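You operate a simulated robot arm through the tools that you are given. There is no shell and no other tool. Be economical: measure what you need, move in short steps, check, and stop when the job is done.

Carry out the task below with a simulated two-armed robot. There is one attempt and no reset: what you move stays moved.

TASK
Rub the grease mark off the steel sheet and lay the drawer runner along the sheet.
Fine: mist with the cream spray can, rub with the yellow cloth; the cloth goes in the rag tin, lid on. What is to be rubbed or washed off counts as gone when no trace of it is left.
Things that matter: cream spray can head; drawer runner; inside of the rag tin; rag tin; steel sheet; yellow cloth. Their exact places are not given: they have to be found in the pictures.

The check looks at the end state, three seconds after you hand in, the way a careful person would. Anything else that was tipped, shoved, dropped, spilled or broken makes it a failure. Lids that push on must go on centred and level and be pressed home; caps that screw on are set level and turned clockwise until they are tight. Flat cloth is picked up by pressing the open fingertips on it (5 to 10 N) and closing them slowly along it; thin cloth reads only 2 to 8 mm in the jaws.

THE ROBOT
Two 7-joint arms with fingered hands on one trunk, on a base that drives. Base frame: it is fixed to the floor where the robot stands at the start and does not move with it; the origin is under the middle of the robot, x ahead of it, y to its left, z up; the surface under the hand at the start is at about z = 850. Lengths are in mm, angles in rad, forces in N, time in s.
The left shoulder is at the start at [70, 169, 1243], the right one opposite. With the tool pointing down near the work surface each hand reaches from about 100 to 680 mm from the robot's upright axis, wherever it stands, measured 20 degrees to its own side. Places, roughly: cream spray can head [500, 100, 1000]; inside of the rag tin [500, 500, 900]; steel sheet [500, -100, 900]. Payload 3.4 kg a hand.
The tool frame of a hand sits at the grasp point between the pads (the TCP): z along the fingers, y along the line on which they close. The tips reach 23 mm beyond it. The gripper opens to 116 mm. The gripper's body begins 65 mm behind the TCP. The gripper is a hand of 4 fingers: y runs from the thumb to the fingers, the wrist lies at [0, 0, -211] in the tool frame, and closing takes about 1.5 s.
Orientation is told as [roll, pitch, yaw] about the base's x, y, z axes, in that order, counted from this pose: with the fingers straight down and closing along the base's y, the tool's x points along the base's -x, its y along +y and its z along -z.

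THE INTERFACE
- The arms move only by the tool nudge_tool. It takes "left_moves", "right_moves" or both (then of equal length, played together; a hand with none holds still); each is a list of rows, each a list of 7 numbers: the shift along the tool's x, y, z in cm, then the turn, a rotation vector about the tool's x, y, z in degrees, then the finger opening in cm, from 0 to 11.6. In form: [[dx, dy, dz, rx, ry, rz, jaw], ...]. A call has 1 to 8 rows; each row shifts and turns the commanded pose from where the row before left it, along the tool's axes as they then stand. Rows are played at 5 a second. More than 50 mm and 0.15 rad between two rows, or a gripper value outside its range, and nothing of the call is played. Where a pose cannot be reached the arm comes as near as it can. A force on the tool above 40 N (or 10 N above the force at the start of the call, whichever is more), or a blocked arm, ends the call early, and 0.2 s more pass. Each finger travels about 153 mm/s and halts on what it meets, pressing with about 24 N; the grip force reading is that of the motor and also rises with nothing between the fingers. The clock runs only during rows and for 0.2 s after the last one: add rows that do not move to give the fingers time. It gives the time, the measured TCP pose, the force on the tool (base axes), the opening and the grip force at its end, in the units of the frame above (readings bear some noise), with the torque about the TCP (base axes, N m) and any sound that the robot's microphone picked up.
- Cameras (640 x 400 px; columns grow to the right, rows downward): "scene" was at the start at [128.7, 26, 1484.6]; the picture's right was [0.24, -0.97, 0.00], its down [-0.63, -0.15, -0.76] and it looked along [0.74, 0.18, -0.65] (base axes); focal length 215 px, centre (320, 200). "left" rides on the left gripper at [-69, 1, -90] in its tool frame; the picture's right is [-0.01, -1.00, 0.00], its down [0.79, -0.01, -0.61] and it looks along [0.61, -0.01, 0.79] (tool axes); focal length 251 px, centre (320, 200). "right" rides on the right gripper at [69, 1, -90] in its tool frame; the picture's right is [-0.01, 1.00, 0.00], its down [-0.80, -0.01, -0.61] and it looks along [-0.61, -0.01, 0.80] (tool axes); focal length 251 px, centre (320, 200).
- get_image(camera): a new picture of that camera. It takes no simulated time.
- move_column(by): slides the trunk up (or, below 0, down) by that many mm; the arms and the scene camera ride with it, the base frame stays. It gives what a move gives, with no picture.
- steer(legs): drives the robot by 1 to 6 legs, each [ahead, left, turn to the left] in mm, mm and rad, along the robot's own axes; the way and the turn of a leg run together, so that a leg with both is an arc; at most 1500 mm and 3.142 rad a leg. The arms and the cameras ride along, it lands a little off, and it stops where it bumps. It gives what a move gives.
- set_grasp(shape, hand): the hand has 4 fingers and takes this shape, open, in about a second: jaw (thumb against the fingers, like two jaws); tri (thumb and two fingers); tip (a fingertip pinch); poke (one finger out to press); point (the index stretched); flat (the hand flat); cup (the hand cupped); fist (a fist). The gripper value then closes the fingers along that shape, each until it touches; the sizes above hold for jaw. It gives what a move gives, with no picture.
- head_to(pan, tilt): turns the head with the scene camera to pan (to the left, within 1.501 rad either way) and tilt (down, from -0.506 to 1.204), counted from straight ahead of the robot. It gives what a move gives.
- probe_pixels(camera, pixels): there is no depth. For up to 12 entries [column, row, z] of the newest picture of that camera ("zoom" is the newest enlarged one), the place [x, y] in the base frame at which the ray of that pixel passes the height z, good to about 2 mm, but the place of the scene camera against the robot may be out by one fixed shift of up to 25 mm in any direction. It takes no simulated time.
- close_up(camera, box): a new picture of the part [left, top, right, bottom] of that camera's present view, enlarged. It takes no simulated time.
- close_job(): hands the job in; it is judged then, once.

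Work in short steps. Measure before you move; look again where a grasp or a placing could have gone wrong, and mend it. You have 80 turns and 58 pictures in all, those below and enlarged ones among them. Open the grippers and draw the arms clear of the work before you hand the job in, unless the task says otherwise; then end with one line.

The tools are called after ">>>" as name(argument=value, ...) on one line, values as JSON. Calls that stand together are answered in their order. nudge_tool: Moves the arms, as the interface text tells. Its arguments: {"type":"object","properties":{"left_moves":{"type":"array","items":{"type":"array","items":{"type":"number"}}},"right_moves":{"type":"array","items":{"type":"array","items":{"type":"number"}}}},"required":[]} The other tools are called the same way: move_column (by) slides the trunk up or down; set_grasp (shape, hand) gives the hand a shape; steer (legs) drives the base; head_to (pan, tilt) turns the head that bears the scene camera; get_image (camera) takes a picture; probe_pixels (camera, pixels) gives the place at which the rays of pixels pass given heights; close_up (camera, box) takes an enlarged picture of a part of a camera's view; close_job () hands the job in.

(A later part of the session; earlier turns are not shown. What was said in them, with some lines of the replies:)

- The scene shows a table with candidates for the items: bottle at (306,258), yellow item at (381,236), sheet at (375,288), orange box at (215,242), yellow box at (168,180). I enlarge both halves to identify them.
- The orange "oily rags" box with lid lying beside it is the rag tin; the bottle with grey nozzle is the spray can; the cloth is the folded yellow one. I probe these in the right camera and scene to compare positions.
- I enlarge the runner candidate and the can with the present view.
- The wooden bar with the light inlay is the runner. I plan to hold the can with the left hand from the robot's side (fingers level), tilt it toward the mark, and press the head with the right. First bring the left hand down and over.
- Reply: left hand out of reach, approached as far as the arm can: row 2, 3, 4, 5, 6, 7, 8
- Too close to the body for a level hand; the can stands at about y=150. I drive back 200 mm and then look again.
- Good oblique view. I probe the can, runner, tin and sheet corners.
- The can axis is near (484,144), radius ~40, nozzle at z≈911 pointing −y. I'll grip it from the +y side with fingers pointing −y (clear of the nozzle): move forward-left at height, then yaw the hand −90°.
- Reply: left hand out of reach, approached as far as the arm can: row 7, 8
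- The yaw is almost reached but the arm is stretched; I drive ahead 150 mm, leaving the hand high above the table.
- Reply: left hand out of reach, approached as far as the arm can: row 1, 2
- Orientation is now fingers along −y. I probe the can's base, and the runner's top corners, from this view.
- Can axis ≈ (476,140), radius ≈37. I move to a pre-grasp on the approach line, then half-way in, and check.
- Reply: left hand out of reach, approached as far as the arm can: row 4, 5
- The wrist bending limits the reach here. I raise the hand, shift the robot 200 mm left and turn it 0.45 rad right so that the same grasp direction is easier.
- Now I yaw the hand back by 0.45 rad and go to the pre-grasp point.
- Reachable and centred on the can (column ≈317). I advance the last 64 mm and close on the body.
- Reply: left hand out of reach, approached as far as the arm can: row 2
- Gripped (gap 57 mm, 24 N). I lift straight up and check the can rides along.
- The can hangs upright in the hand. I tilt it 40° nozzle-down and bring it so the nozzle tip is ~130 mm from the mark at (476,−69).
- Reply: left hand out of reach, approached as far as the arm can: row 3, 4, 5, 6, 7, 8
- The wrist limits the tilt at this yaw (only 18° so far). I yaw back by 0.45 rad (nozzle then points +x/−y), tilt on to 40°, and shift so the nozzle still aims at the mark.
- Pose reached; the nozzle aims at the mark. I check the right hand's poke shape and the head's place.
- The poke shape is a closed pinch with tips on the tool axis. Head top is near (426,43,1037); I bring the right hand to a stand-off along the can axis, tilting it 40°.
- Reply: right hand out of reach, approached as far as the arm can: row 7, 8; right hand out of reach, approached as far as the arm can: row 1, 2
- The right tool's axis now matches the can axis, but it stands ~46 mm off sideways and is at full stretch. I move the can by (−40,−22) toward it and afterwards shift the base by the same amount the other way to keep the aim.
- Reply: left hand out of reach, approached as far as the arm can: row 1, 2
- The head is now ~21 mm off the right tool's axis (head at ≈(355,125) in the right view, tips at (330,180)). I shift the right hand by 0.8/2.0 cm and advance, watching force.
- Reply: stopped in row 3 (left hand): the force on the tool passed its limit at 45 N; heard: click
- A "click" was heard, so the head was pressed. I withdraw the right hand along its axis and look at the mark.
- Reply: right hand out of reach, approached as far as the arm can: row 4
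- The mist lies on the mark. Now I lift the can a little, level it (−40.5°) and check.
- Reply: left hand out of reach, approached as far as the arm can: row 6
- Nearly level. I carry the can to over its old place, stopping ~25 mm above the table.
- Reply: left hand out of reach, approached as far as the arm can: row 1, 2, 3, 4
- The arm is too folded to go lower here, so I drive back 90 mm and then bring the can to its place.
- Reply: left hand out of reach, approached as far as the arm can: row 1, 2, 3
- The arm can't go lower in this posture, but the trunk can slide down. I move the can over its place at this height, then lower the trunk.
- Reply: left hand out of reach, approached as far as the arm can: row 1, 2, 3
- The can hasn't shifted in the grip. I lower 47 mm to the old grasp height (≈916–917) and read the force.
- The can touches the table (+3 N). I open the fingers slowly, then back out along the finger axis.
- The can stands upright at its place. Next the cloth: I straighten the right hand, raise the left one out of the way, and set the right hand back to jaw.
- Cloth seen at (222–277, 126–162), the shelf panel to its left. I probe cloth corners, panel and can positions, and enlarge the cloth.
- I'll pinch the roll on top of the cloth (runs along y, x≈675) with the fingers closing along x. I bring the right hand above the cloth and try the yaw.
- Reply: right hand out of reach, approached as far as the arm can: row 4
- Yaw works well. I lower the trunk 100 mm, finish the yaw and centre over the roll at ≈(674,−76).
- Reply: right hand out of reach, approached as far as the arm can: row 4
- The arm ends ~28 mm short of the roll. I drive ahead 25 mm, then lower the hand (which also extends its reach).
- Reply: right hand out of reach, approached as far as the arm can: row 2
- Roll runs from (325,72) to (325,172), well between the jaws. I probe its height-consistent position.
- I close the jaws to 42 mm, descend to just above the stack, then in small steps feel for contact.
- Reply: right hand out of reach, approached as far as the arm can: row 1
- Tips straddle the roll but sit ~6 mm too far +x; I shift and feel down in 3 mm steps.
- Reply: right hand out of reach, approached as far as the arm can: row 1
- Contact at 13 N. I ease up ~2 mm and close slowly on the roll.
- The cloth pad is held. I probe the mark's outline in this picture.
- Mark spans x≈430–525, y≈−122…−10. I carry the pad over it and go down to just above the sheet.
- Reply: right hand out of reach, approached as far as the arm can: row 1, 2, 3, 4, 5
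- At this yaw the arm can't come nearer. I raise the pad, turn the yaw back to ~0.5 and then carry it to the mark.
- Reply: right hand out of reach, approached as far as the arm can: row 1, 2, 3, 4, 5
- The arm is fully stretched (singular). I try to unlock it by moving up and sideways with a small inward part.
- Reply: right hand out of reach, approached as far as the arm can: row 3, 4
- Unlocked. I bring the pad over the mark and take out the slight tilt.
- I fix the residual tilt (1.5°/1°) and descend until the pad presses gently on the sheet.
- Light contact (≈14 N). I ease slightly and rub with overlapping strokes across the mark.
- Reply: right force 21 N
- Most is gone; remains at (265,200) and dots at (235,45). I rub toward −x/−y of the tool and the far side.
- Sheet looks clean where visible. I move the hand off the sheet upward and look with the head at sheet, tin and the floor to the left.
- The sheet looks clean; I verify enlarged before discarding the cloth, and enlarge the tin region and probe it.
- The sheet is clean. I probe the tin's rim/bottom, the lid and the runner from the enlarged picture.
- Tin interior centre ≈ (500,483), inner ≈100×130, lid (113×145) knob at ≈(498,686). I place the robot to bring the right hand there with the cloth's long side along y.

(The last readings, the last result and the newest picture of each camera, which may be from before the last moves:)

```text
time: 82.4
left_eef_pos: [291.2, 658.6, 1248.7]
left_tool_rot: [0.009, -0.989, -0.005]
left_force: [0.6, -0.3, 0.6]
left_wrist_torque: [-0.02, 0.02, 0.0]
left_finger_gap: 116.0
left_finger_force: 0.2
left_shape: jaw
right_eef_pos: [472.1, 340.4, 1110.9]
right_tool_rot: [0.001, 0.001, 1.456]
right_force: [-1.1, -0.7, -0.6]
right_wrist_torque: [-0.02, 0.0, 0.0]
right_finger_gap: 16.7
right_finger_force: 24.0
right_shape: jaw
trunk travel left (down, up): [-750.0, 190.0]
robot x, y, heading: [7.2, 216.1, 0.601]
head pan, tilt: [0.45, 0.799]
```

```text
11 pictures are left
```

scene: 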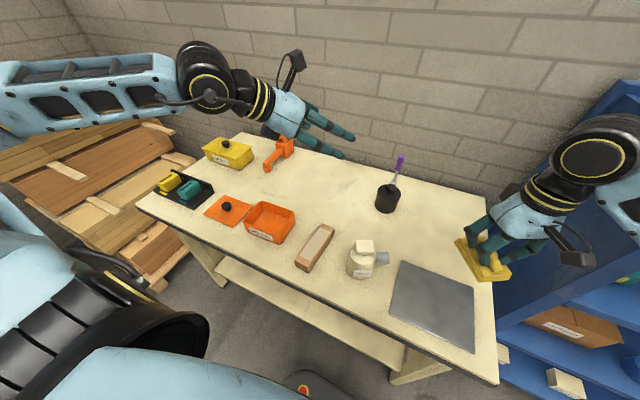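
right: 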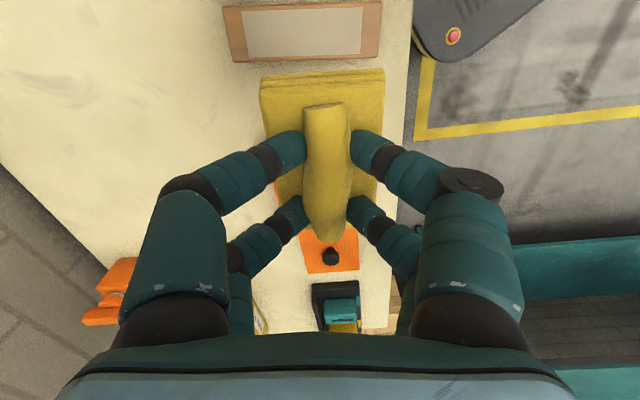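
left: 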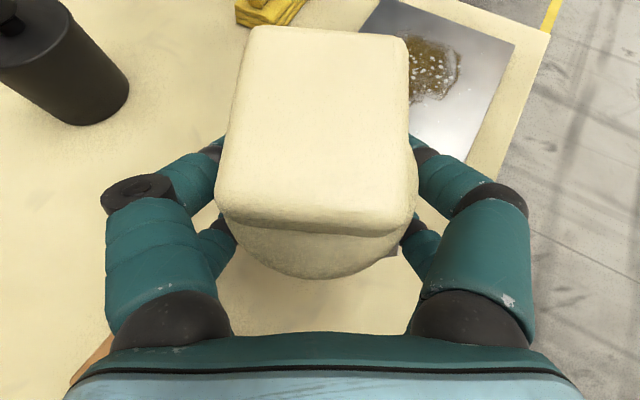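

The lid is seen below the cloth, knob at (330,255), and the runner at the top. I probe those in this accurate camera.

>>> probe_pixels(camera="right", pixels=[[330, 257, 880], [304, 273, 853], [358, 269, 853], [222, 6, 885], [382, 2, 885], [380, 55, 885], [233, 61, 885], [276, 190, 905], [101, 325, 850]])

```text
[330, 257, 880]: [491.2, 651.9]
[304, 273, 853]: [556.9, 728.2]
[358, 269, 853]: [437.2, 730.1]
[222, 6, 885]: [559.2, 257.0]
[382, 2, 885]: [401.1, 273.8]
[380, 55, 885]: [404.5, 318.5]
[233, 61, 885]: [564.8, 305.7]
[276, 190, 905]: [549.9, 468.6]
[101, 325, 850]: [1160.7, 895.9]
```

The scene camera has a scale (height) error; corrected, the tin is centred at ≈(497,470) and lid knob ≈(495,660). I carry the cloth over the tin and check from the hand camera.

>>> nudge_tool(right_moves=[[-3.3, -0.25, 0, 0, 0, 0, 0], [-3.3, -0.25, 0, 0, 0, 0, 0], [-3.3, -0.25, 0, 0, 0, 0, 0], [-3.3, -0.25, 0, 0, 0, 0, 0], [0, 0, 4, 0, 0, 0, 0], [0, 0, 4, 0, 0, 0, 0]])

>>> get_image(camera="right")

```text
time: 83.8
left_eef_pos: [290.2, 658.9, 1248.7]
left_tool_rot: [0.01, -0.988, -0.005]
left_force: [0.0, 0.2, 0.4]
left_wrist_torque: [0.0, 0.01, -0.02]
left_finger_gap: 115.9
left_finger_force: 0.0
left_shape: jaw
right_eef_pos: [497.5, 468.6, 1029.2]
right_tool_rot: [0.0, 0.002, 1.452]
right_force: [0.1, 0.3, -2.1]
right_wrist_torque: [-0.01, 0.01, -0.01]
right_finger_gap: 16.8
right_finger_force: 24.4
right_shape: jaw
trunk travel left (down, up): [-750.0, 190.0]
robot x, y, heading: [9.6, 216.0, 0.598]
head pan, tilt: [0.45, 0.799]
```

```text
10 pictures are left
```

right: 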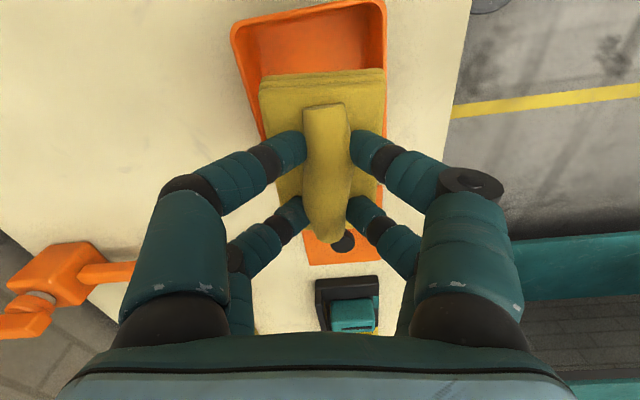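

The tin's near rim shows at (232,27)–(386,3). I probe rim and lid points for a precise centre.

>>> probe_pixels(camera="right", pixels=[[233, 28, 908], [384, 3, 908], [262, 138, 908], [385, 68, 908], [311, 265, 853], [369, 260, 853], [342, 243, 880], [345, 230, 890]])

```text
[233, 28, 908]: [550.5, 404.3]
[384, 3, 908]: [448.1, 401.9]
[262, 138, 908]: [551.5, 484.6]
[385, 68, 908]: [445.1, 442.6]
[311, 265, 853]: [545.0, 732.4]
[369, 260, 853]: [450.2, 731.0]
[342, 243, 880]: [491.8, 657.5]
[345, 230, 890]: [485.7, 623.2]
```

Tin centre ≈ (498,472). I lower the cloth in until it nearly rests on the bottom.

>>> nudge_tool(right_moves=[[-0.3, 0, 3.5, 0, 0, 0, 0], [0, 0, 3.5, 0, 0, 0, 0], [0, 0, 3.0, 0, 0, 0, 0], [0, 0, 1.2, 0, 0, 0, 0], [0, 0, 0.8, 0, 0, 0, 0], [0, 0, 0.4, 0, 0, 0, 0]])

```text
time: 85.2
left_eef_pos: [290.7, 658.8, 1249.9]
left_tool_rot: [0.01, -0.987, -0.007]
left_force: [0.4, -0.3, 0.3]
left_wrist_torque: [0.01, 0.0, 0.0]
left_finger_gap: 115.7
left_finger_force: 0.0
left_shape: jaw
right_eef_pos: [497.8, 472.1, 906.2]
right_tool_rot: [0.001, 0.002, 1.453]
right_force: [0.0, -0.1, 0.2]
right_wrist_torque: [0.01, 0.0, 0.01]
right_finger_gap: 16.9
right_finger_force: 24.2
right_shape: jaw
trunk travel left (down, up): [-750.0, 190.0]
robot x, y, heading: [7.5, 215.7, 0.602]
head pan, tilt: [0.45, 0.799]
```

I go down the last few mm, open to 45 mm, and lift clear.

>>> nudge_tool(right_moves=[[0, 0, 0.4, 0, 0, 0, 0], [0, 0, 0, 0, 0, 0, 2.5], [0, 0, 0, 0, 0, 0, 4.5], [0, 0, 0, 0, 0, 0, 4.5], [0, 0, -2, 0, 0, 0, 4.5], [0, 0, -4, 0, 0, 0, 4.5], [0, 0, -4, 0, 0, 0, 4.5], [0, 0, -4, 0, 0, 0, 4.5]])

>>> get_image(camera="right")

```text
time: 87.0
left_eef_pos: [288.8, 659.6, 1249.0]
left_tool_rot: [0.012, -0.99, -0.005]
left_force: [-0.5, 0.1, 0.2]
left_wrist_torque: [0.01, 0.02, 0.01]
left_finger_gap: 116.0
left_finger_force: 0.0
left_shape: jaw
right_eef_pos: [498.6, 473.4, 1042.9]
right_tool_rot: [-0.002, 0.001, 1.454]
right_force: [0.9, 0.4, -0.1]
right_wrist_torque: [-0.03, 0.01, 0.0]
right_finger_gap: 44.4
right_finger_force: 0.1
right_shape: jaw
trunk travel left (down, up): [-750.0, 190.0]
robot x, y, heading: [6.8, 215.6, 0.597]
head pan, tilt: [0.45, 0.799]
```

```text
9 pictures are left
```

right: 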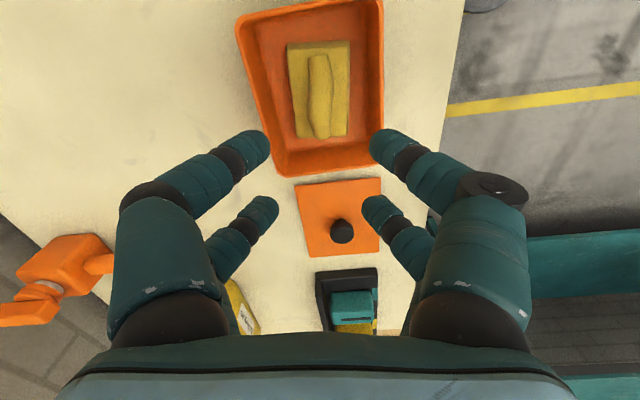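

Cloth lies inside the tin. I probe the lid, knob and tin rim for the lid placement.

>>> probe_pixels(camera="right", pixels=[[237, 20, 908], [382, 4, 908], [383, 162, 908], [277, 174, 908], [296, 185, 853], [380, 179, 853], [380, 247, 853], [309, 257, 853], [342, 226, 882], [342, 238, 870], [342, 242, 858]])

```text
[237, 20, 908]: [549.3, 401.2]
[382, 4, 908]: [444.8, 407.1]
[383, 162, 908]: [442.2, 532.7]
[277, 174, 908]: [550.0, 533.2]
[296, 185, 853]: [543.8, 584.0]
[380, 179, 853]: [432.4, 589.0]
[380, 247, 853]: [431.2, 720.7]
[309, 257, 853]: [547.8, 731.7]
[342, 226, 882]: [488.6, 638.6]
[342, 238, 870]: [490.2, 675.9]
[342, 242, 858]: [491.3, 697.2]
```

Lid centre ≈ (489,657), tin centre ≈ (497,468). I shift the robot by (0,+150) so the right hand can serve both.

>>> steer(legs=[[85, 124, 0]])

```text
time: 88.4
left_eef_pos: [289.4, 807.8, 1250.2]
left_tool_rot: [0.014, -0.988, -0.01]
left_force: [-0.4, -0.2, -0.8]
left_wrist_torque: [0.01, -0.01, 0.03]
left_finger_gap: 116.0
left_finger_force: 0.1
left_shape: jaw
right_eef_pos: [497.8, 620.7, 1043.9]
right_tool_rot: [-0.001, 0.001, 1.455]
right_force: [0.2, -0.7, 0.0]
right_wrist_torque: [0.01, -0.02, 0.03]
right_finger_gap: 44.5
right_finger_force: 0.0
right_shape: jaw
trunk travel left (down, up): [-750.0, 190.0]
robot x, y, heading: [8.0, 365.1, 0.599]
head pan, tilt: [0.45, 0.799]
```

I centre over the knob and descend part-way, then check.

>>> nudge_tool(right_moves=[[-3.48, 1.21, 0, 0, 0, 0, 5], [0, 0, 4, 0, 0, 0, 5], [0, 0, 4, 0, 0, 0, 5]])

>>> get_image(camera="right")

```text
time: 89.2
left_eef_pos: [291.6, 810.4, 1248.5]
left_tool_rot: [0.007, -0.988, -0.005]
left_force: [0.9, 0.7, 0.5]
left_wrist_torque: [-0.02, 0.0, 0.03]
left_finger_gap: 116.1
left_finger_force: 0.0
left_shape: jaw
right_eef_pos: [491.6, 659.1, 961.5]
right_tool_rot: [0.001, 0.001, 1.454]
right_force: [-0.6, -0.7, -0.7]
right_wrist_torque: [-0.01, -0.01, 0.0]
right_finger_gap: 49.3
right_finger_force: 0.1
right_shape: jaw
trunk travel left (down, up): [-750.0, 190.0]
robot x, y, heading: [6.6, 369.0, 0.601]
head pan, tilt: [0.45, 0.799]
```

```text
8 pictures are left
```

right: 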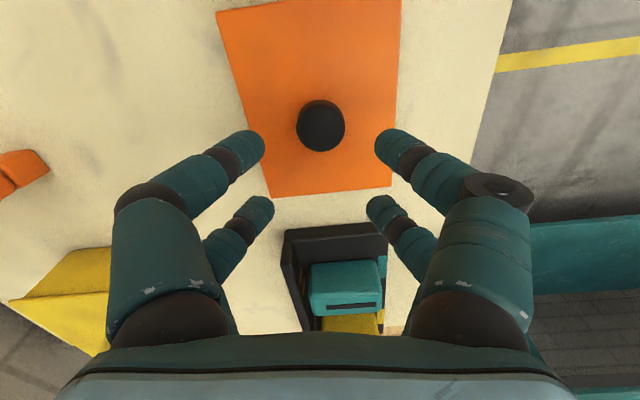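

Knob at (321,124) is centred between the jaws. I probe knob and lid corners once more.

>>> probe_pixels(camera="right", pixels=[[321, 118, 885], [321, 124, 875], [217, 12, 853], [399, 0, 853], [392, 187, 853], [270, 197, 853], [298, 122, 880], [345, 122, 880]])

```text
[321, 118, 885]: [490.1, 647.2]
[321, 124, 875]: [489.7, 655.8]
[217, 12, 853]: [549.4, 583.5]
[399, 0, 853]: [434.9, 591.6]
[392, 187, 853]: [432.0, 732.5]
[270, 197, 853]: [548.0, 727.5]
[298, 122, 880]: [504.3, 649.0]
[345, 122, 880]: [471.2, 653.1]
```

I descend so the tips are just above the lid plate (TCP ≈ 884) and close on the knob.

>>> nudge_tool(right_moves=[[0.2, 0, 3.5, 0, 0, 0, 5], [0, 0, 3.0, 0, 0, 0, 5], [0, 0, 1.2, 0, 0, 0, 5], [0, 0, 0, 0, 0, 0, 4], [0, 0, 0, 0, 0, 0, 3], [0, 0, 0, 0, 0, 0, 2], [0, 0, 0, 0, 0, 0, 1], [0, 0, 0, 0, 0, 0, 0.5]])

```text
time: 91.0
left_eef_pos: [290.4, 810.0, 1248.3]
left_tool_rot: [0.01, -0.988, -0.004]
left_force: [0.6, -0.5, -0.6]
left_wrist_torque: [0.01, -0.02, 0.03]
left_finger_gap: 115.9
left_finger_force: 0.1
left_shape: jaw
right_eef_pos: [490.2, 656.7, 884.4]
right_tool_rot: [0.0, 0.001, 1.454]
right_force: [0.7, -0.8, -0.9]
right_wrist_torque: [0.02, -0.02, -0.01]
right_finger_gap: 4.8
right_finger_force: 24.2
right_shape: jaw
trunk travel left (down, up): [-750.0, 190.0]
robot x, y, heading: [6.2, 369.0, 0.599]
head pan, tilt: [0.45, 0.799]
```

Gap 4.8 mm: the fingers closed above the knob. I open, go down until touching lightly, and close again.

>>> nudge_tool(right_moves=[[0, 0, 0, 0, 0, 0, 3], [0, 0, 0, 0, 0, 0, 5], [0, 0, 0, 0, 0, 0, 5], [0, 0, 0.3, 0, 0, 0, 5], [0, 0, 0.3, 0, 0, 0, 5], [0, 0, 0.2, 0, 0, 0, 5]])

>>> get_image(camera="right")

```text
time: 92.4
left_eef_pos: [288.3, 807.1, 1251.5]
left_tool_rot: [0.015, -0.991, -0.01]
left_force: [0.6, 0.6, -0.6]
left_wrist_torque: [0.03, -0.01, 0.0]
left_finger_gap: 115.9
left_finger_force: 0.1
left_shape: jaw
right_eef_pos: [488.3, 656.8, 884.4]
right_tool_rot: [-0.005, -0.01, 1.455]
right_force: [-2.2, -2.6, 26.0]
right_wrist_torque: [-0.29, 0.2, -0.01]
right_finger_gap: 50.2
right_finger_force: 0.1
right_shape: jaw
trunk travel left (down, up): [-750.0, 190.0]
robot x, y, heading: [5.3, 365.1, 0.599]
head pan, tilt: [0.45, 0.799]
stopped in row 6 (right hand): the force on the tool passed its limit at 43 N (the readings are from after the stop); the commanded pose is now the measured one
```

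```text
7 pictures are left
```

right: 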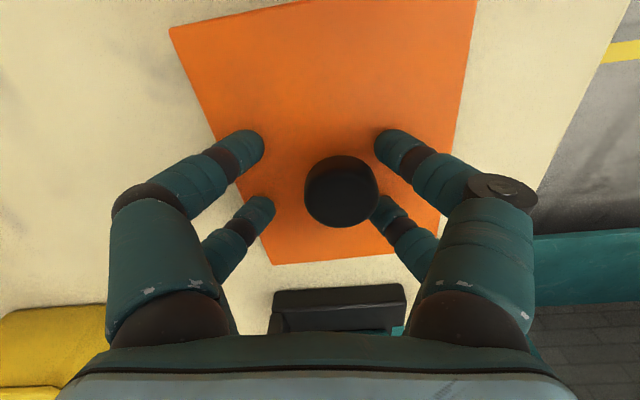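

The tips touched the lid plate; the knob now sits right of centre at (341,190). I probe it and the lid's corners to recentre.

>>> probe_pixels(camera="right", pixels=[[341, 180, 885], [341, 190, 875], [306, 185, 882], [377, 185, 882], [272, 264, 858], [440, 235, 858], [475, 3, 858], [170, 30, 858]])

```text
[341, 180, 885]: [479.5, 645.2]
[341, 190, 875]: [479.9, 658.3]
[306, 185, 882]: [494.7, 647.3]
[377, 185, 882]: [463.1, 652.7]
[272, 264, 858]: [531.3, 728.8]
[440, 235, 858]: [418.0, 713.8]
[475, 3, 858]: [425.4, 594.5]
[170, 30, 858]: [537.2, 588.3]
```

The lid slid ~11 mm toward −x while closing, so my grip was off the knob. I recentre on the knob at (479.5,652), slightly higher, and close only gradually.

>>> nudge_tool(right_moves=[[0, 0, -0.6, 0, 0, 0, 5], [0.63, 0.81, 0, 0, 0, 0, 5], [0, 0, 0, 0, 0, 0, 5], [0, 0, 0, 0, 0, 0, 4], [0, 0, 0, 0, 0, 0, 3.4], [0, 0, 0, 0, 0, 0, 2.8], [0, 0, 0, 0, 0, 0, 2.3], [0, 0, 0, 0, 0, 0, 2.3]])

>>> get_image(camera="right")

```text
time: 94.2
left_eef_pos: [290.4, 809.5, 1248.7]
left_tool_rot: [0.01, -0.988, -0.004]
left_force: [0.4, -0.5, -0.1]
left_wrist_torque: [-0.01, -0.03, 0.01]
left_finger_gap: 115.8
left_finger_force: 0.0
left_shape: jaw
right_eef_pos: [482.6, 653.0, 886.2]
right_tool_rot: [-0.005, -0.005, 1.456]
right_force: [0.4, 0.7, 0.1]
right_wrist_torque: [0.0, 0.03, 0.01]
right_finger_gap: 23.6
right_finger_force: 0.0
right_shape: jaw
trunk travel left (down, up): [-750.0, 190.0]
robot x, y, heading: [5.6, 369.2, 0.604]
head pan, tilt: [0.45, 0.799]
```

```text
6 pictures are left
```

right: 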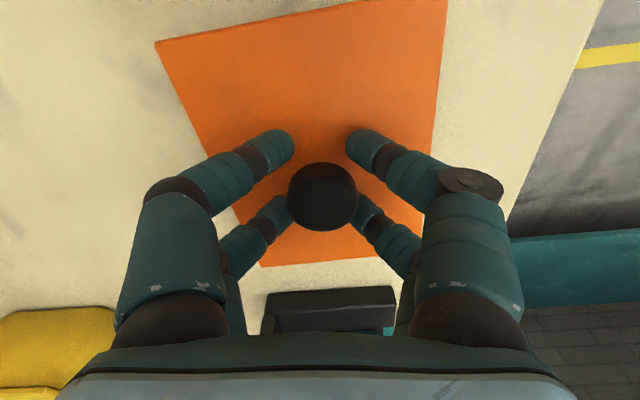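

Rear finger pair is just at the knob's sides (visual gap ≈34 mm). I close on further and then try a small lift.

>>> nudge_tool(right_moves=[[0, 0, 0, 0, 0, 0, 2.0], [0, 0, 0, 0, 0, 0, 1.6], [0, 0, 0, 0, 0, 0, 1.2], [0, 0, 0, 0, 0, 0, 1.0]])

```text
time: 95.2
left_eef_pos: [290.2, 809.1, 1249.4]
left_tool_rot: [0.01, -0.987, -0.005]
left_force: [0.4, 1.0, -0.5]
left_wrist_torque: [0.03, -0.03, 0.0]
left_finger_gap: 115.9
left_finger_force: 0.0
left_shape: jaw
right_eef_pos: [481.3, 653.1, 887.3]
right_tool_rot: [-0.002, -0.003, 1.457]
right_force: [-0.6, -0.6, -0.2]
right_wrist_torque: [0.0, -0.02, 0.03]
right_finger_gap: 10.7
right_finger_force: 0.0
right_shape: jaw
trunk travel left (down, up): [-750.0, 190.0]
robot x, y, heading: [9.3, 367.2, 0.601]
head pan, tilt: [0.45, 0.799]
```

No grip force at 10.7 mm. I look at how fingers and knob lie now.

>>> get_image(camera="right")

```text
5 pictures are left
```

right: 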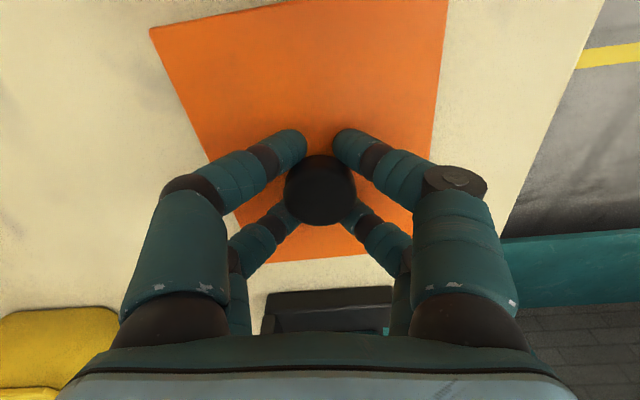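

The tips pass under the mushroom head beside its stem — so the earlier closing (4.8 mm, 24 N) probably did hold the stem. I close fully and lift a bit to test.

>>> nudge_tool(right_moves=[[0, 0, 0, 0, 0, 0, 0.7], [0, 0, 0, 0, 0, 0, 0.3], [0, 0, 0, 0, 0, 0, 0], [0, 0, 0, 0, 0, 0, 0]])

>>> nudge_tool(right_moves=[[0, 0, -2, 0, 0, 0, 0], [0, 0, -4, 0, 0, 0, 0], [0, 0, -4, 0, 0, 0, 0]])

>>> get_image(camera="right")

```text
time: 96.2
left_eef_pos: [290.6, 809.1, 1249.0]
left_tool_rot: [0.01, -0.987, -0.006]
left_force: [0.0, -0.2, 0.2]
left_wrist_torque: [0.0, -0.02, 0.04]
left_finger_gap: 115.7
left_finger_force: 0.0
left_shape: jaw
right_eef_pos: [482.0, 652.3, 887.0]
right_tool_rot: [-0.003, -0.007, 1.455]
right_force: [-0.4, 0.5, 0.6]
right_wrist_torque: [-0.02, 0.03, 0.0]
right_finger_gap: 2.5
right_finger_force: 24.7
right_shape: jaw
trunk travel left (down, up): [-750.0, 190.0]
robot x, y, heading: [4.3, 365.1, 0.603]
head pan, tilt: [0.45, 0.799]
```

```text
time: 97.0
left_eef_pos: [288.6, 809.5, 1248.6]
left_tool_rot: [0.01, -0.988, -0.005]
left_force: [0.5, 0.1, -0.3]
left_wrist_torque: [0.01, -0.05, 0.03]
left_finger_gap: 115.8
left_finger_force: 0.1
left_shape: jaw
right_eef_pos: [483.1, 652.5, 987.4]
right_tool_rot: [-0.001, -0.006, 1.456]
right_force: [-0.3, -0.7, -0.5]
right_wrist_torque: [0.02, -0.01, -0.01]
right_finger_gap: 2.1
right_finger_force: 24.0
right_shape: jaw
trunk travel left (down, up): [-750.0, 190.0]
robot x, y, heading: [7.1, 368.0, 0.607]
head pan, tilt: [0.45, 0.799]
```

```text
4 pictures are left
```

right: 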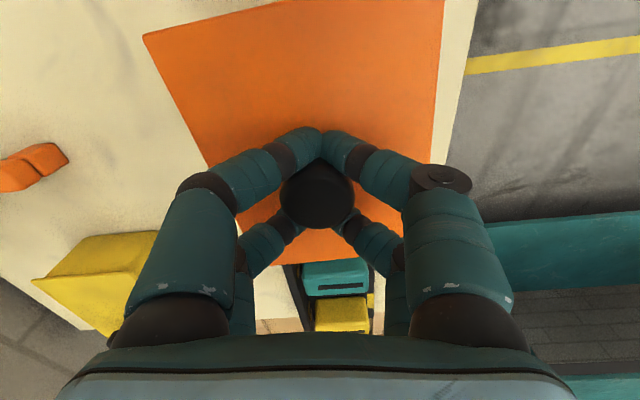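

The lid hangs on the knob. I probe knob and lid edges to place the lid's centre and angle relative to the tool.

>>> probe_pixels(camera="right", pixels=[[317, 187, 985], [317, 197, 972], [143, 36, 955], [200, 145, 955], [443, 20, 955], [432, 150, 955], [285, 263, 955], [355, 258, 955]])

```text
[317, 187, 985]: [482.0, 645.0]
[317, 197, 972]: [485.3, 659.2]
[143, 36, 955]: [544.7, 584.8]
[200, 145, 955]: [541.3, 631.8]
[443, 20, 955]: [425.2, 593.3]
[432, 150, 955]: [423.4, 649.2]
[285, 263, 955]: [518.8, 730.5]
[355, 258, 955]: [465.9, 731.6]
```

Lid centre ≈ TCP + (0.5, 5.5) mm, angle ≈ 0. I carry it over the tin centre (TCP → (496,463)), lower somewhat, and look.

>>> nudge_tool(right_moves=[[3.74, -0.69, 0, 0, 0, 0, 0], [3.74, -0.69, 0, 0, 0, 0, 0], [3.74, -0.69, 0, 0, 0, 0, 0], [3.74, -0.69, 0, 0, 0, 0, 0], [3.74, -0.69, 0, 0, 0, 0, 0], [0, 0, 1.5, 0, 0, 0, 0], [0, 0, 0, 0, 0, 0, 0]])

>>> get_image(camera="right")

```text
time: 98.6
left_eef_pos: [289.5, 810.2, 1247.7]
left_tool_rot: [0.01, -0.987, -0.004]
left_force: [0.3, 0.4, -0.7]
left_wrist_torque: [0.03, 0.0, -0.01]
left_finger_gap: 116.0
left_finger_force: 0.1
left_shape: jaw
right_eef_pos: [493.7, 463.1, 969.9]
right_tool_rot: [-0.002, -0.005, 1.456]
right_force: [-0.1, 0.9, -0.3]
right_wrist_torque: [0.02, -0.03, 0.0]
right_finger_gap: 2.1
right_finger_force: 23.5
right_shape: jaw
trunk travel left (down, up): [-750.0, 190.0]
robot x, y, heading: [6.2, 368.9, 0.599]
head pan, tilt: [0.45, 0.799]
```

```text
3 pictures are left
```

right: 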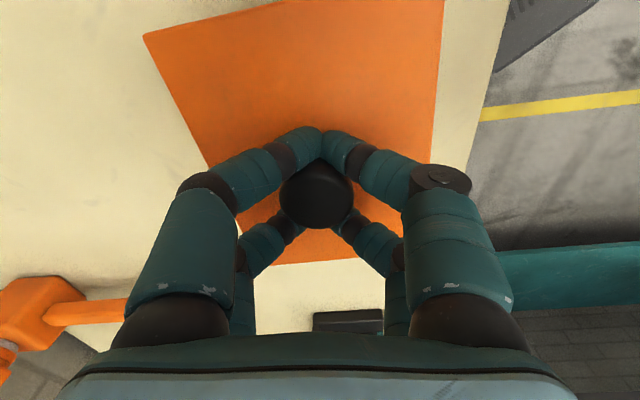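

The lid hides the tin entirely, consistent with centring. I lower until contact and press.

>>> nudge_tool(right_moves=[[0, -0.2, 1.5, 0, 0, 0, 0], [0, 0, 0.6, 0, 0, 0, 0], [0, 0, 0.3, 0, 0, 0, 0], [0, 0, 0.3, 0, 0, 0, 0], [0, 0, 0.3, 0, 0, 0, 0]])

```text
time: 99.8
left_eef_pos: [288.5, 809.3, 1250.0]
left_tool_rot: [0.009, -0.99, -0.007]
left_force: [-0.7, -0.1, 0.3]
left_wrist_torque: [0.02, -0.04, -0.01]
left_finger_gap: 116.0
left_finger_force: 0.0
left_shape: jaw
right_eef_pos: [495.3, 463.7, 942.5]
right_tool_rot: [-0.006, -0.005, 1.454]
right_force: [1.7, 0.3, 13.9]
right_wrist_torque: [-0.9, -0.08, 0.05]
right_finger_gap: 2.6
right_finger_force: 24.0
right_shape: jaw
trunk travel left (down, up): [-750.0, 190.0]
robot x, y, heading: [8.0, 369.2, 0.604]
head pan, tilt: [0.45, 0.799]
```

Contact is on the −y rim only (torque −0.9 N m), so the lid is a little too far −y. I lift slightly, shift +3 mm in y and press again.

>>> nudge_tool(right_moves=[[0, 0, -0.5, 0, 0, 0, 0], [-0.3, -0.03, 0, 0, 0, 0, 0], [0, 0, 0.4, 0, 0, 0, 0], [0, 0, 0.3, 0, 0, 0, 0], [0, 0, 0.2, 0, 0, 0, 0]])

```text
time: 101.2
left_eef_pos: [288.9, 810.3, 1248.8]
left_tool_rot: [0.009, -0.986, -0.006]
left_force: [0.1, -1.0, -0.4]
left_wrist_torque: [0.0, 0.01, 0.0]
left_finger_gap: 115.8
left_finger_force: 0.2
left_shape: jaw
right_eef_pos: [497.4, 467.1, 939.1]
right_tool_rot: [-0.005, -0.009, 1.453]
right_force: [-3.8, 1.9, 10.9]
right_wrist_torque: [-0.05, -0.16, -0.21]
right_finger_gap: 2.7
right_finger_force: 24.0
right_shape: jaw
trunk travel left (down, up): [-750.0, 190.0]
robot x, y, heading: [8.3, 367.1, 0.596]
head pan, tilt: [0.45, 0.799]
stopped in row 5 (right hand): the force on the tool passed its limit at 42 N (the readings are from after the stop); the commanded pose is now the measured one
```

Torque is now near zero and it went 3.5 mm lower. I press once more to see whether it seats further.

>>> nudge_tool(right_moves=[[0, 0, 0.3, 0, 0, 0, 0], [0, 0, 0.3, 0, 0, 0, 0], [0, 0, 0.3, 0, 0, 0, 0]])

```text
time: 101.8
left_eef_pos: [286.2, 808.2, 1250.9]
left_tool_rot: [0.011, -0.993, -0.008]
left_force: [0.1, 0.2, -0.9]
left_wrist_torque: [0.01, 0.02, -0.04]
left_finger_gap: 115.9
left_finger_force: 0.0
left_shape: jaw
right_eef_pos: [495.6, 467.1, 938.0]
right_tool_rot: [-0.014, -0.018, 1.454]
right_force: [-8.2, -0.5, 21.0]
right_wrist_torque: [-0.67, 0.07, -0.03]
right_finger_gap: 3.2
right_finger_force: 24.0
right_shape: jaw
trunk travel left (down, up): [-750.0, 190.0]
robot x, y, heading: [2.8, 367.4, 0.602]
head pan, tilt: [0.45, 0.799]
heard: snap
stopped in row 3 (right hand): the force on the tool passed its limit at 45 N (the readings are from after the stop); the commanded pose is now the measured one
```

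A "snap": the lid is home. I open the right hand, lift it away, and at the same time turn the left hand to fingers-down for the runner; then set the robot at heading 0 near the runner.

>>> nudge_tool(left_moves=[[0, 0, 0, 0, 8.1, 0, 11.6], [0, 0, 0, 0, 8.1, 0, 11.6], [0, 0, 0, 0, 8.1, 0, 11.6], [0, 0, 0, 0, 8.1, 0, 11.6], [0, 0, 0, 0, 8.1, 0, 11.6], [0, 0, 0, 0, 8.1, 0, 11.6], [0, 0, 0, 0, 8.1, 0, 9], [0, 0, 0, 0, 0, 0, 9]], right_moves=[[0, 0, 0, 0, 0, 0, 2.5], [0, 0, 0, 0, 0, 0, 5], [0, 0, 0, 0, 0, 0, 6], [0, 0, -1, 0, 0, 0, 6], [0, 0, -4, 0, 0, 0, 6], [0, 0, -4, 0, 0, 0, 6], [0, 0, -4, 0, 0, 0, 6], [0, 0, -3, 0, 0, 0, 6]])

>>> steer(legs=[[0, 0, -0.6], [0, -215, 0]])

>>> get_image(camera="left")

```text
time: 103.6
left_eef_pos: [288.7, 809.7, 1249.4]
left_tool_rot: [0.005, 0.002, 0.003]
left_force: [-0.7, -0.1, -0.5]
left_wrist_torque: [0.0, 0.0, 0.0]
left_finger_gap: 90.3
left_finger_force: 0.1
left_shape: jaw
right_eef_pos: [496.3, 465.7, 1095.8]
right_tool_rot: [-0.013, -0.015, 1.45]
right_force: [0.1, -0.9, -0.8]
right_wrist_torque: [0.0, -0.01, -0.03]
right_finger_gap: 59.7
right_finger_force: 0.1
right_shape: jaw
trunk travel left (down, up): [-750.0, 190.0]
robot x, y, heading: [4.9, 365.8, 0.603]
head pan, tilt: [0.45, 0.799]
```

```text
time: 106.9
left_eef_pos: [491.4, 360.7, 1249.0]
left_tool_rot: [0.004, 0.0, -0.599]
left_force: [0.0, 0.0, -0.4]
left_wrist_torque: [0.01, 0.02, 0.0]
left_finger_gap: 90.1
left_finger_force: 0.1
left_shape: jaw
right_eef_pos: [469.0, -39.8, 1096.2]
right_tool_rot: [-0.013, -0.012, 0.853]
right_force: [0.1, -0.6, 0.3]
right_wrist_torque: [0.01, -0.01, 0.01]
right_finger_gap: 59.7
right_finger_force: 0.1
right_shape: jaw
trunk travel left (down, up): [-750.0, 190.0]
robot x, y, heading: [6.6, 157.4, -0.002]
head pan, tilt: [0.45, 0.799]
```

```text
2 pictures are left
```

left: 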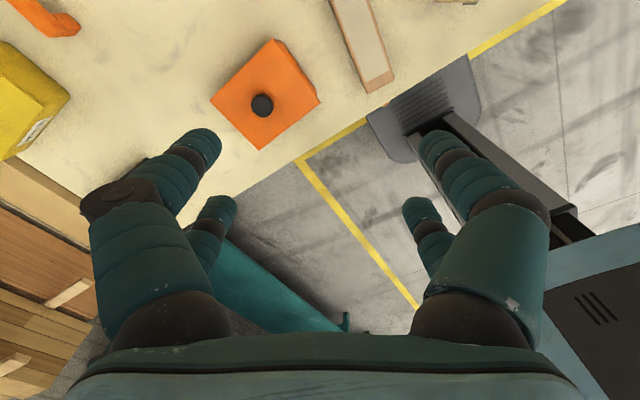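

The lid sits centred on the tin. Runner (from accurate probes) is centred at ≈(483,289), axis −5° from x, ≈47 mm wide. I align the left hand with it and descend part-way, and probe the runner's near end here for a check.

>>> probe_pixels(camera="left", pixels=[[366, 92, 850], [394, 80, 850], [361, 84, 880], [389, 70, 880], [330, 0, 885], [368, 0, 885], [210, 100, 910], [274, 40, 910], [320, 103, 910], [262, 105, 940]])

>>> nudge_tool(left_moves=[[0, 0, 4.5, 0, 0, -7.2, 9], [0, 0, 4.5, 0, 0, -7.2, 9], [0, 0, 4.5, 0, 0, -7.2, 9], [0, 0, 4.5, 0, 0, -7.2, 9], [0.05, -3.6, 2.3, 0, 0, 0, 9], [0.05, -3.6, 2.3, 0, 0, 0, 9]])

```text
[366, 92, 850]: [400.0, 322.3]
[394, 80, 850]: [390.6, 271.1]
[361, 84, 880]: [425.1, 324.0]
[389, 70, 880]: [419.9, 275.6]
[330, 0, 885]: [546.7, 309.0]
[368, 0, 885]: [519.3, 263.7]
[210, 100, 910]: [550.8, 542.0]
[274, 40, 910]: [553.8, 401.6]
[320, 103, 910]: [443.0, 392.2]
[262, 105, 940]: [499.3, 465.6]
```

```text
time: 108.3
left_eef_pos: [482.4, 288.3, 1022.4]
left_tool_rot: [0.005, -0.003, -0.096]
left_force: [0.8, -0.5, 0.0]
left_wrist_torque: [0.01, -0.02, -0.01]
left_finger_gap: 90.2
left_finger_force: 0.0
left_shape: jaw
right_eef_pos: [468.6, -43.2, 1096.1]
right_tool_rot: [-0.01, -0.016, 0.851]
right_force: [0.3, 0.2, -1.0]
right_wrist_torque: [0.01, -0.03, -0.02]
right_finger_gap: 59.3
right_finger_force: 0.0
right_shape: jaw
trunk travel left (down, up): [-750.0, 190.0]
robot x, y, heading: [7.2, 153.5, -0.004]
head pan, tilt: [0.45, 0.799]
```

Aligned. I descend to TCP ≈ 882 and close on the runner.

>>> nudge_tool(left_moves=[[0, 0.1, 4, 0, 0, 0, 9], [0, 0, 4, 0, 0, 0, 9], [0, 0, 4, 0, 0, 0, 9], [0, 0, 2, 0, 0, 0, 9], [0, 0, 0, 0, 0, 0, 6], [0, 0, 0, 0, 0, 0, 4], [0, 0, 0, 0, 0, 0, 2], [0, 0, 0, 0, 0, 0, 2]])

>>> nudge_tool(left_moves=[[0, 0, -1.5, 0, 0, 0, 2], [0, 0, -4, 0, 0, 0, 2], [0, 0, -4, 0, 0, 0, 2], [0, 0, -4, 0, 0, 0, 2], [0, 0, -3.5, 0, 0, 0, 2]], right_moves=[[0, 0, -1.5, 0, 0, 0, 6], [0, 0, -4, 0, 0, 0, 6], [0, 0, -4, 0, 0, 0, 6], [0, 0, -4, 0, 0, 0, 6], [0, 0, -3.5, 0, 0, 0, 6]])

```text
time: 110.1
left_eef_pos: [450.6, 335.4, 918.4]
left_tool_rot: [0.005, -0.001, -0.098]
left_force: [0.6, 0.3, -0.5]
left_wrist_torque: [0.0, -0.02, 0.0]
left_finger_gap: 20.0
left_finger_force: 0.1
left_shape: jaw
left hand out of reach, approached as far as the arm can: row 1, 2, 3, 4
right_eef_pos: [467.9, -41.4, 1095.4]
right_tool_rot: [-0.011, -0.014, 0.851]
right_force: [-0.1, -0.5, -0.5]
right_wrist_torque: [0.01, 0.03, 0.0]
right_finger_gap: 59.7
right_finger_force: 0.1
right_shape: jaw
trunk travel left (down, up): [-750.0, 190.0]
robot x, y, heading: [6.7, 154.7, -0.003]
head pan, tilt: [0.45, 0.799]
```

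```text
time: 111.3
left_eef_pos: [448.3, 334.1, 1088.5]
left_tool_rot: [0.005, -0.001, -0.096]
left_force: [-0.1, 0.4, -0.9]
left_wrist_torque: [-0.01, -0.03, 0.03]
left_finger_gap: 20.5
left_finger_force: 0.1
left_shape: jaw
right_eef_pos: [462.8, -41.7, 1267.1]
right_tool_rot: [-0.013, -0.016, 0.851]
right_force: [-0.2, -0.2, 0.3]
right_wrist_torque: [-0.01, 0.03, 0.02]
right_finger_gap: 59.8
right_finger_force: 0.1
right_shape: jaw
trunk travel left (down, up): [-750.0, 190.0]
robot x, y, heading: [6.1, 153.8, -0.0]
head pan, tilt: [0.45, 0.799]
```

The arm drifted (out of reach) and closed in air above; the runner was not touched. I go back above the runner and use the trunk to lower instead.

>>> nudge_tool(left_moves=[[-1.3, -1.38, 2.2, 0, 0, 0, 9], [-1.3, -1.38, 2.2, 0, 0, 0, 9], [-1.3, -1.38, 2.0, 0, 0, 0, 9]])

>>> move_column(by=-100)

>>> get_image(camera="left")

```text
time: 112.1
left_eef_pos: [485.1, 289.2, 1023.3]
left_tool_rot: [0.005, -0.002, -0.096]
left_force: [0.8, 0.3, 0.1]
left_wrist_torque: [-0.03, -0.02, 0.01]
left_finger_gap: 89.6
left_finger_force: 0.1
left_shape: jaw
right_eef_pos: [465.2, -42.1, 1264.9]
right_tool_rot: [-0.008, -0.016, 0.853]
right_force: [-0.4, 0.4, -0.4]
right_wrist_torque: [0.01, 0.01, -0.06]
right_finger_gap: 59.4
right_finger_force: 0.0
right_shape: jaw
trunk travel left (down, up): [-750.0, 190.0]
robot x, y, heading: [6.3, 151.2, 0.001]
head pan, tilt: [0.45, 0.799]
```

```text
time: 113.5
left_eef_pos: [483.7, 290.3, 925.6]
left_tool_rot: [0.003, -0.003, -0.097]
left_force: [0.1, 0.2, 0.1]
left_wrist_torque: [0.0, 0.01, 0.02]
left_finger_gap: 89.8
left_finger_force: 0.0
left_shape: jaw
right_eef_pos: [463.5, -43.2, 1166.5]
right_tool_rot: [-0.01, -0.015, 0.851]
right_force: [0.8, 0.6, -0.5]
right_wrist_torque: [0.0, 0.02, 0.0]
right_finger_gap: 59.6
right_finger_force: 0.0
right_shape: jaw
trunk travel left (down, up): [-650.0, 290.0]
robot x, y, heading: [5.5, 154.6, -0.003]
head pan, tilt: [0.45, 0.799]
```

```text
1 pictures are left
```

left: 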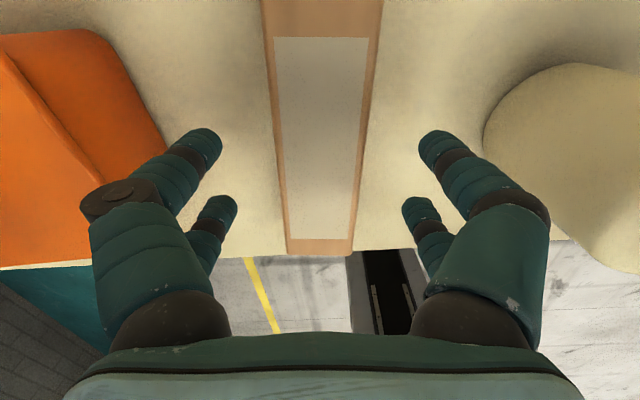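

Runner is centred between the fingers. Lower 43 mm, close, and lift with the trunk.

>>> move_column(by=-43)

>>> nudge_tool(left_moves=[[0, 0, 0, 0, 0, 0, 7], [0, 0, 0, 0, 0, 0, 5.5], [0, 0, 0, 0, 0, 0, 4], [0, 0, 0, 0, 0, 0, 2.5], [0, 0, 0, 0, 0, 0, 1.5], [0, 0, 0, 0, 0, 0, 1.5]])

>>> move_column(by=193)

```text
time: 114.3
left_eef_pos: [484.0, 289.0, 882.1]
left_tool_rot: [0.004, -0.003, -0.097]
left_force: [0.7, -0.1, 1.3]
left_wrist_torque: [-0.02, -0.03, -0.02]
left_finger_gap: 89.7
left_finger_force: 0.0
left_shape: jaw
right_eef_pos: [464.4, -42.1, 1121.8]
right_tool_rot: [-0.012, -0.018, 0.852]
right_force: [0.4, -0.2, 0.5]
right_wrist_torque: [-0.02, 0.03, 0.0]
right_finger_gap: 59.4
right_finger_force: 0.1
right_shape: jaw
trunk travel left (down, up): [-607.0, 333.0]
robot x, y, heading: [5.7, 152.9, -0.0]
head pan, tilt: [0.45, 0.799]
```

```text
time: 115.7
left_eef_pos: [485.1, 289.8, 882.7]
left_tool_rot: [0.003, 0.0, -0.096]
left_force: [0.3, -0.5, 0.8]
left_wrist_torque: [0.01, -0.03, 0.01]
left_finger_gap: 43.0
left_finger_force: 24.1
left_shape: jaw
right_eef_pos: [464.6, -42.0, 1123.5]
right_tool_rot: [-0.009, -0.015, 0.851]
right_force: [0.0, -0.4, 1.4]
right_wrist_torque: [0.03, 0.04, 0.02]
right_finger_gap: 59.7
right_finger_force: 0.1
right_shape: jaw
trunk travel left (down, up): [-607.0, 333.0]
robot x, y, heading: [5.7, 154.3, -0.001]
head pan, tilt: [0.45, 0.799]
```

```text
time: 117.8
left_eef_pos: [485.5, 290.3, 1074.5]
left_tool_rot: [0.005, -0.002, -0.096]
left_force: [-1.0, -0.6, -1.8]
left_wrist_torque: [-0.02, -0.04, -0.03]
left_finger_gap: 43.4
left_finger_force: 24.0
left_shape: jaw
right_eef_pos: [464.0, -43.0, 1315.7]
right_tool_rot: [-0.01, -0.017, 0.853]
right_force: [-0.6, -0.8, -0.2]
right_wrist_torque: [-0.03, -0.01, -0.01]
right_finger_gap: 59.6
right_finger_force: 0.0
right_shape: jaw
trunk travel left (down, up): [-800.0, 140.0]
robot x, y, heading: [4.6, 155.4, 0.002]
head pan, tilt: [0.45, 0.799]
```

Runner is held (43 mm, 24 N). I turn the robot −0.75 rad about its place and the hand the rest, so the runner will lie along the sheet's long side (y), over the sheet's centre (480,−65).

>>> steer(legs=[[0, 0, -0.75]])

>>> nudge_tool(left_moves=[[0, 0, 0, 0, 0, 8.3, 1.5], [0, 0, 0, 0, 0, 8.3, 1.5], [0, 0, 0, 0, 0, 8.3, 1.5], [0, 0, 0, 0, 0, 8.3, 1.5], [0, 0, 0, 0, 0, 8.3, 1.5], [0.8, 3.2, 0, 0, 0, 0, 1.5]])

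```text
time: 120.2
left_eef_pos: [449.7, -74.4, 1074.4]
left_tool_rot: [0.004, -0.002, -0.851]
left_force: [0.4, -0.5, -2.6]
left_wrist_torque: [0.02, 0.02, -0.01]
left_finger_gap: 43.0
left_finger_force: 23.6
left_shape: jaw
right_eef_pos: [206.3, -302.8, 1316.5]
right_tool_rot: [-0.011, -0.014, 0.097]
right_force: [0.2, -0.3, 0.1]
right_wrist_torque: [-0.01, 0.03, 0.0]
right_finger_gap: 59.9
right_finger_force: 0.0
right_shape: jaw
trunk travel left (down, up): [-800.0, 140.0]
robot x, y, heading: [3.8, 152.8, -0.756]
head pan, tilt: [0.45, 0.799]
```

```text
time: 121.6
left_eef_pos: [481.5, -65.8, 1074.8]
left_tool_rot: [0.007, 0.0, -1.576]
left_force: [-0.1, 0.1, -2.1]
left_wrist_torque: [-0.02, 0.03, 0.02]
left_finger_gap: 43.4
left_finger_force: 23.8
left_shape: jaw
right_eef_pos: [207.2, -302.2, 1315.3]
right_tool_rot: [-0.012, -0.012, 0.099]
right_force: [0.1, 0.3, -0.1]
right_wrist_torque: [0.03, 0.01, 0.01]
right_finger_gap: 59.5
right_finger_force: 0.1
right_shape: jaw
trunk travel left (down, up): [-800.0, 140.0]
robot x, y, heading: [2.9, 155.5, -0.756]
head pan, tilt: [0.45, 0.799]
5 turns are left
```

Exactly over the sheet's centre. I lower with the trunk to just above contact, then a few mm more.

>>> move_column(by=-184)

>>> move_column(by=-4)

```text
time: 123.7
left_eef_pos: [479.9, -66.0, 890.3]
left_tool_rot: [0.005, 0.001, -1.575]
left_force: [-0.2, -0.7, -2.5]
left_wrist_torque: [0.01, -0.02, 0.0]
left_finger_gap: 43.2
left_finger_force: 24.1
left_shape: jaw
right_eef_pos: [206.2, -302.4, 1131.8]
right_tool_rot: [-0.01, -0.016, 0.098]
right_force: [0.1, 0.5, -0.2]
right_wrist_torque: [0.01, -0.02, 0.04]
right_finger_gap: 59.7
right_finger_force: 0.0
right_shape: jaw
trunk travel left (down, up): [-616.0, 324.0]
robot x, y, heading: [7.6, 155.7, -0.756]
head pan, tilt: [0.45, 0.799]
```

```text
time: 124.2
left_eef_pos: [480.4, -65.5, 886.8]
left_tool_rot: [0.004, -0.001, -1.573]
left_force: [0.6, 1.7, 7.8]
left_wrist_torque: [-0.04, -0.03, -0.01]
left_finger_gap: 43.4
left_finger_force: 23.5
left_shape: jaw
right_eef_pos: [205.1, -301.6, 1127.7]
right_tool_rot: [-0.012, -0.014, 0.099]
right_force: [0.5, 0.0, -0.2]
right_wrist_torque: [-0.04, 0.01, -0.03]
right_finger_gap: 59.4
right_finger_force: 0.1
right_shape: jaw
trunk travel left (down, up): [-612.0, 328.0]
robot x, y, heading: [7.4, 155.2, -0.755]
head pan, tilt: [0.45, 0.799]
4 turns are left
```

The runner rests on the sheet (+8 N). I open, raise the trunk, and take the last picture to check.

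>>> nudge_tool(left_moves=[[0, 0, 0, 0, 0, 0, 5.2], [0, 0, 0, 0, 0, 0, 6.5], [0, 0, 0, 0, 0, 0, 8.5], [0, 0, 0, 0, 0, 0, 9.5]])

>>> move_column(by=290)

>>> steer(legs=[[-200, 0, 0]])

>>> head_to(pan=0.4, tilt=0.65)

>>> get_image(camera="scene")

```text
time: 125.2
left_eef_pos: [480.6, -66.6, 887.7]
left_tool_rot: [0.006, 0.001, -1.573]
left_force: [-0.9, 0.6, 0.3]
left_wrist_torque: [0.02, 0.01, 0.01]
left_finger_gap: 94.4
left_finger_force: 0.2
left_shape: jaw
right_eef_pos: [206.4, -302.8, 1128.1]
right_tool_rot: [-0.01, -0.015, 0.098]
right_force: [0.1, 1.0, 0.1]
right_wrist_torque: [0.03, 0.01, -0.02]
right_finger_gap: 59.3
right_finger_force: 0.1
right_shape: jaw
trunk travel left (down, up): [-612.0, 328.0]
robot x, y, heading: [7.9, 152.9, -0.756]
head pan, tilt: [0.45, 0.799]
```

```text
time: 128.1
left_eef_pos: [480.5, -65.6, 1175.5]
left_tool_rot: [0.006, 0.001, -1.574]
left_force: [-0.3, 0.3, 0.6]
left_wrist_torque: [0.0, 0.02, 0.01]
left_finger_gap: 94.8
left_finger_force: 0.0
left_shape: jaw
right_eef_pos: [205.7, -303.0, 1417.5]
right_tool_rot: [-0.011, -0.015, 0.097]
right_force: [0.2, 0.1, 0.7]
right_wrist_torque: [0.02, -0.02, 0.01]
right_finger_gap: 59.7
right_finger_force: 0.0
right_shape: jaw
trunk travel left (down, up): [-902.0, 38.0]
robot x, y, heading: [5.1, 154.9, -0.756]
head pan, tilt: [0.45, 0.799]
```

```text
time: 129.7
left_eef_pos: [338.8, 67.1, 1175.3]
left_tool_rot: [0.0, 0.005, -1.575]
left_force: [1.1, -0.2, 0.4]
left_wrist_torque: [0.02, 0.02, 0.03]
left_finger_gap: 94.8
left_finger_force: 0.0
left_shape: jaw
right_eef_pos: [63.7, -170.2, 1415.7]
right_tool_rot: [-0.01, -0.012, 0.096]
right_force: [-0.7, -0.5, 0.5]
right_wrist_torque: [-0.03, 0.02, -0.02]
right_finger_gap: 59.4
right_finger_force: 0.1
right_shape: jaw
trunk travel left (down, up): [-902.0, 38.0]
robot x, y, heading: [-137.2, 289.4, -0.754]
head pan, tilt: [0.45, 0.799]
```

```text
time: 130.4
left_eef_pos: [336.7, 67.6, 1176.2]
left_tool_rot: [0.004, 0.002, -1.574]
left_force: [0.0, 0.3, -0.3]
left_wrist_torque: [-0.03, 0.03, -0.02]
left_finger_gap: 94.8
left_finger_force: 0.2
left_shape: jaw
right_eef_pos: [62.1, -168.0, 1417.2]
right_tool_rot: [-0.009, -0.015, 0.096]
right_force: [0.3, 0.4, -0.2]
right_wrist_torque: [0.0, -0.01, 0.02]
right_finger_gap: 59.6
right_finger_force: 0.1
right_shape: jaw
trunk travel left (down, up): [-902.0, 38.0]
robot x, y, heading: [-139.4, 293.3, -0.758]
head pan, tilt: [0.4, 0.649]
```

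```text
0 pictures are left
3 turns are left
```

scene: 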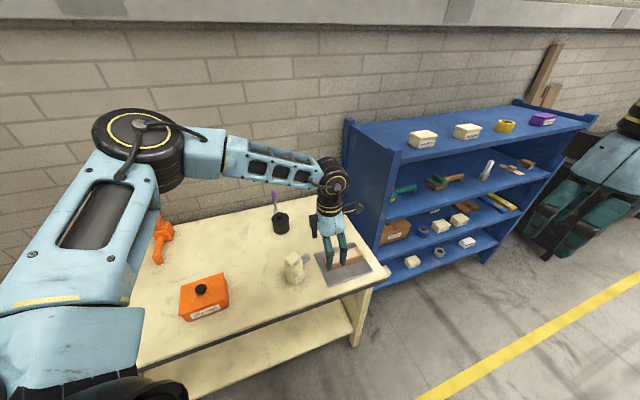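

The picture shows the runner lying on the sheet at (350,258), the lid on the tin at (205,292), and the can standing upright at (295,266). Both hands are open and clear, so I hand in the job.

>>> close_job()

```text
The job is handed in.
```

The grease mark is misted and rubbed off, the yellow cloth is in the rag tin with the lid snapped on, and the drawer runner lies on the sheet parallel to its long side. The can is back upright at its place.
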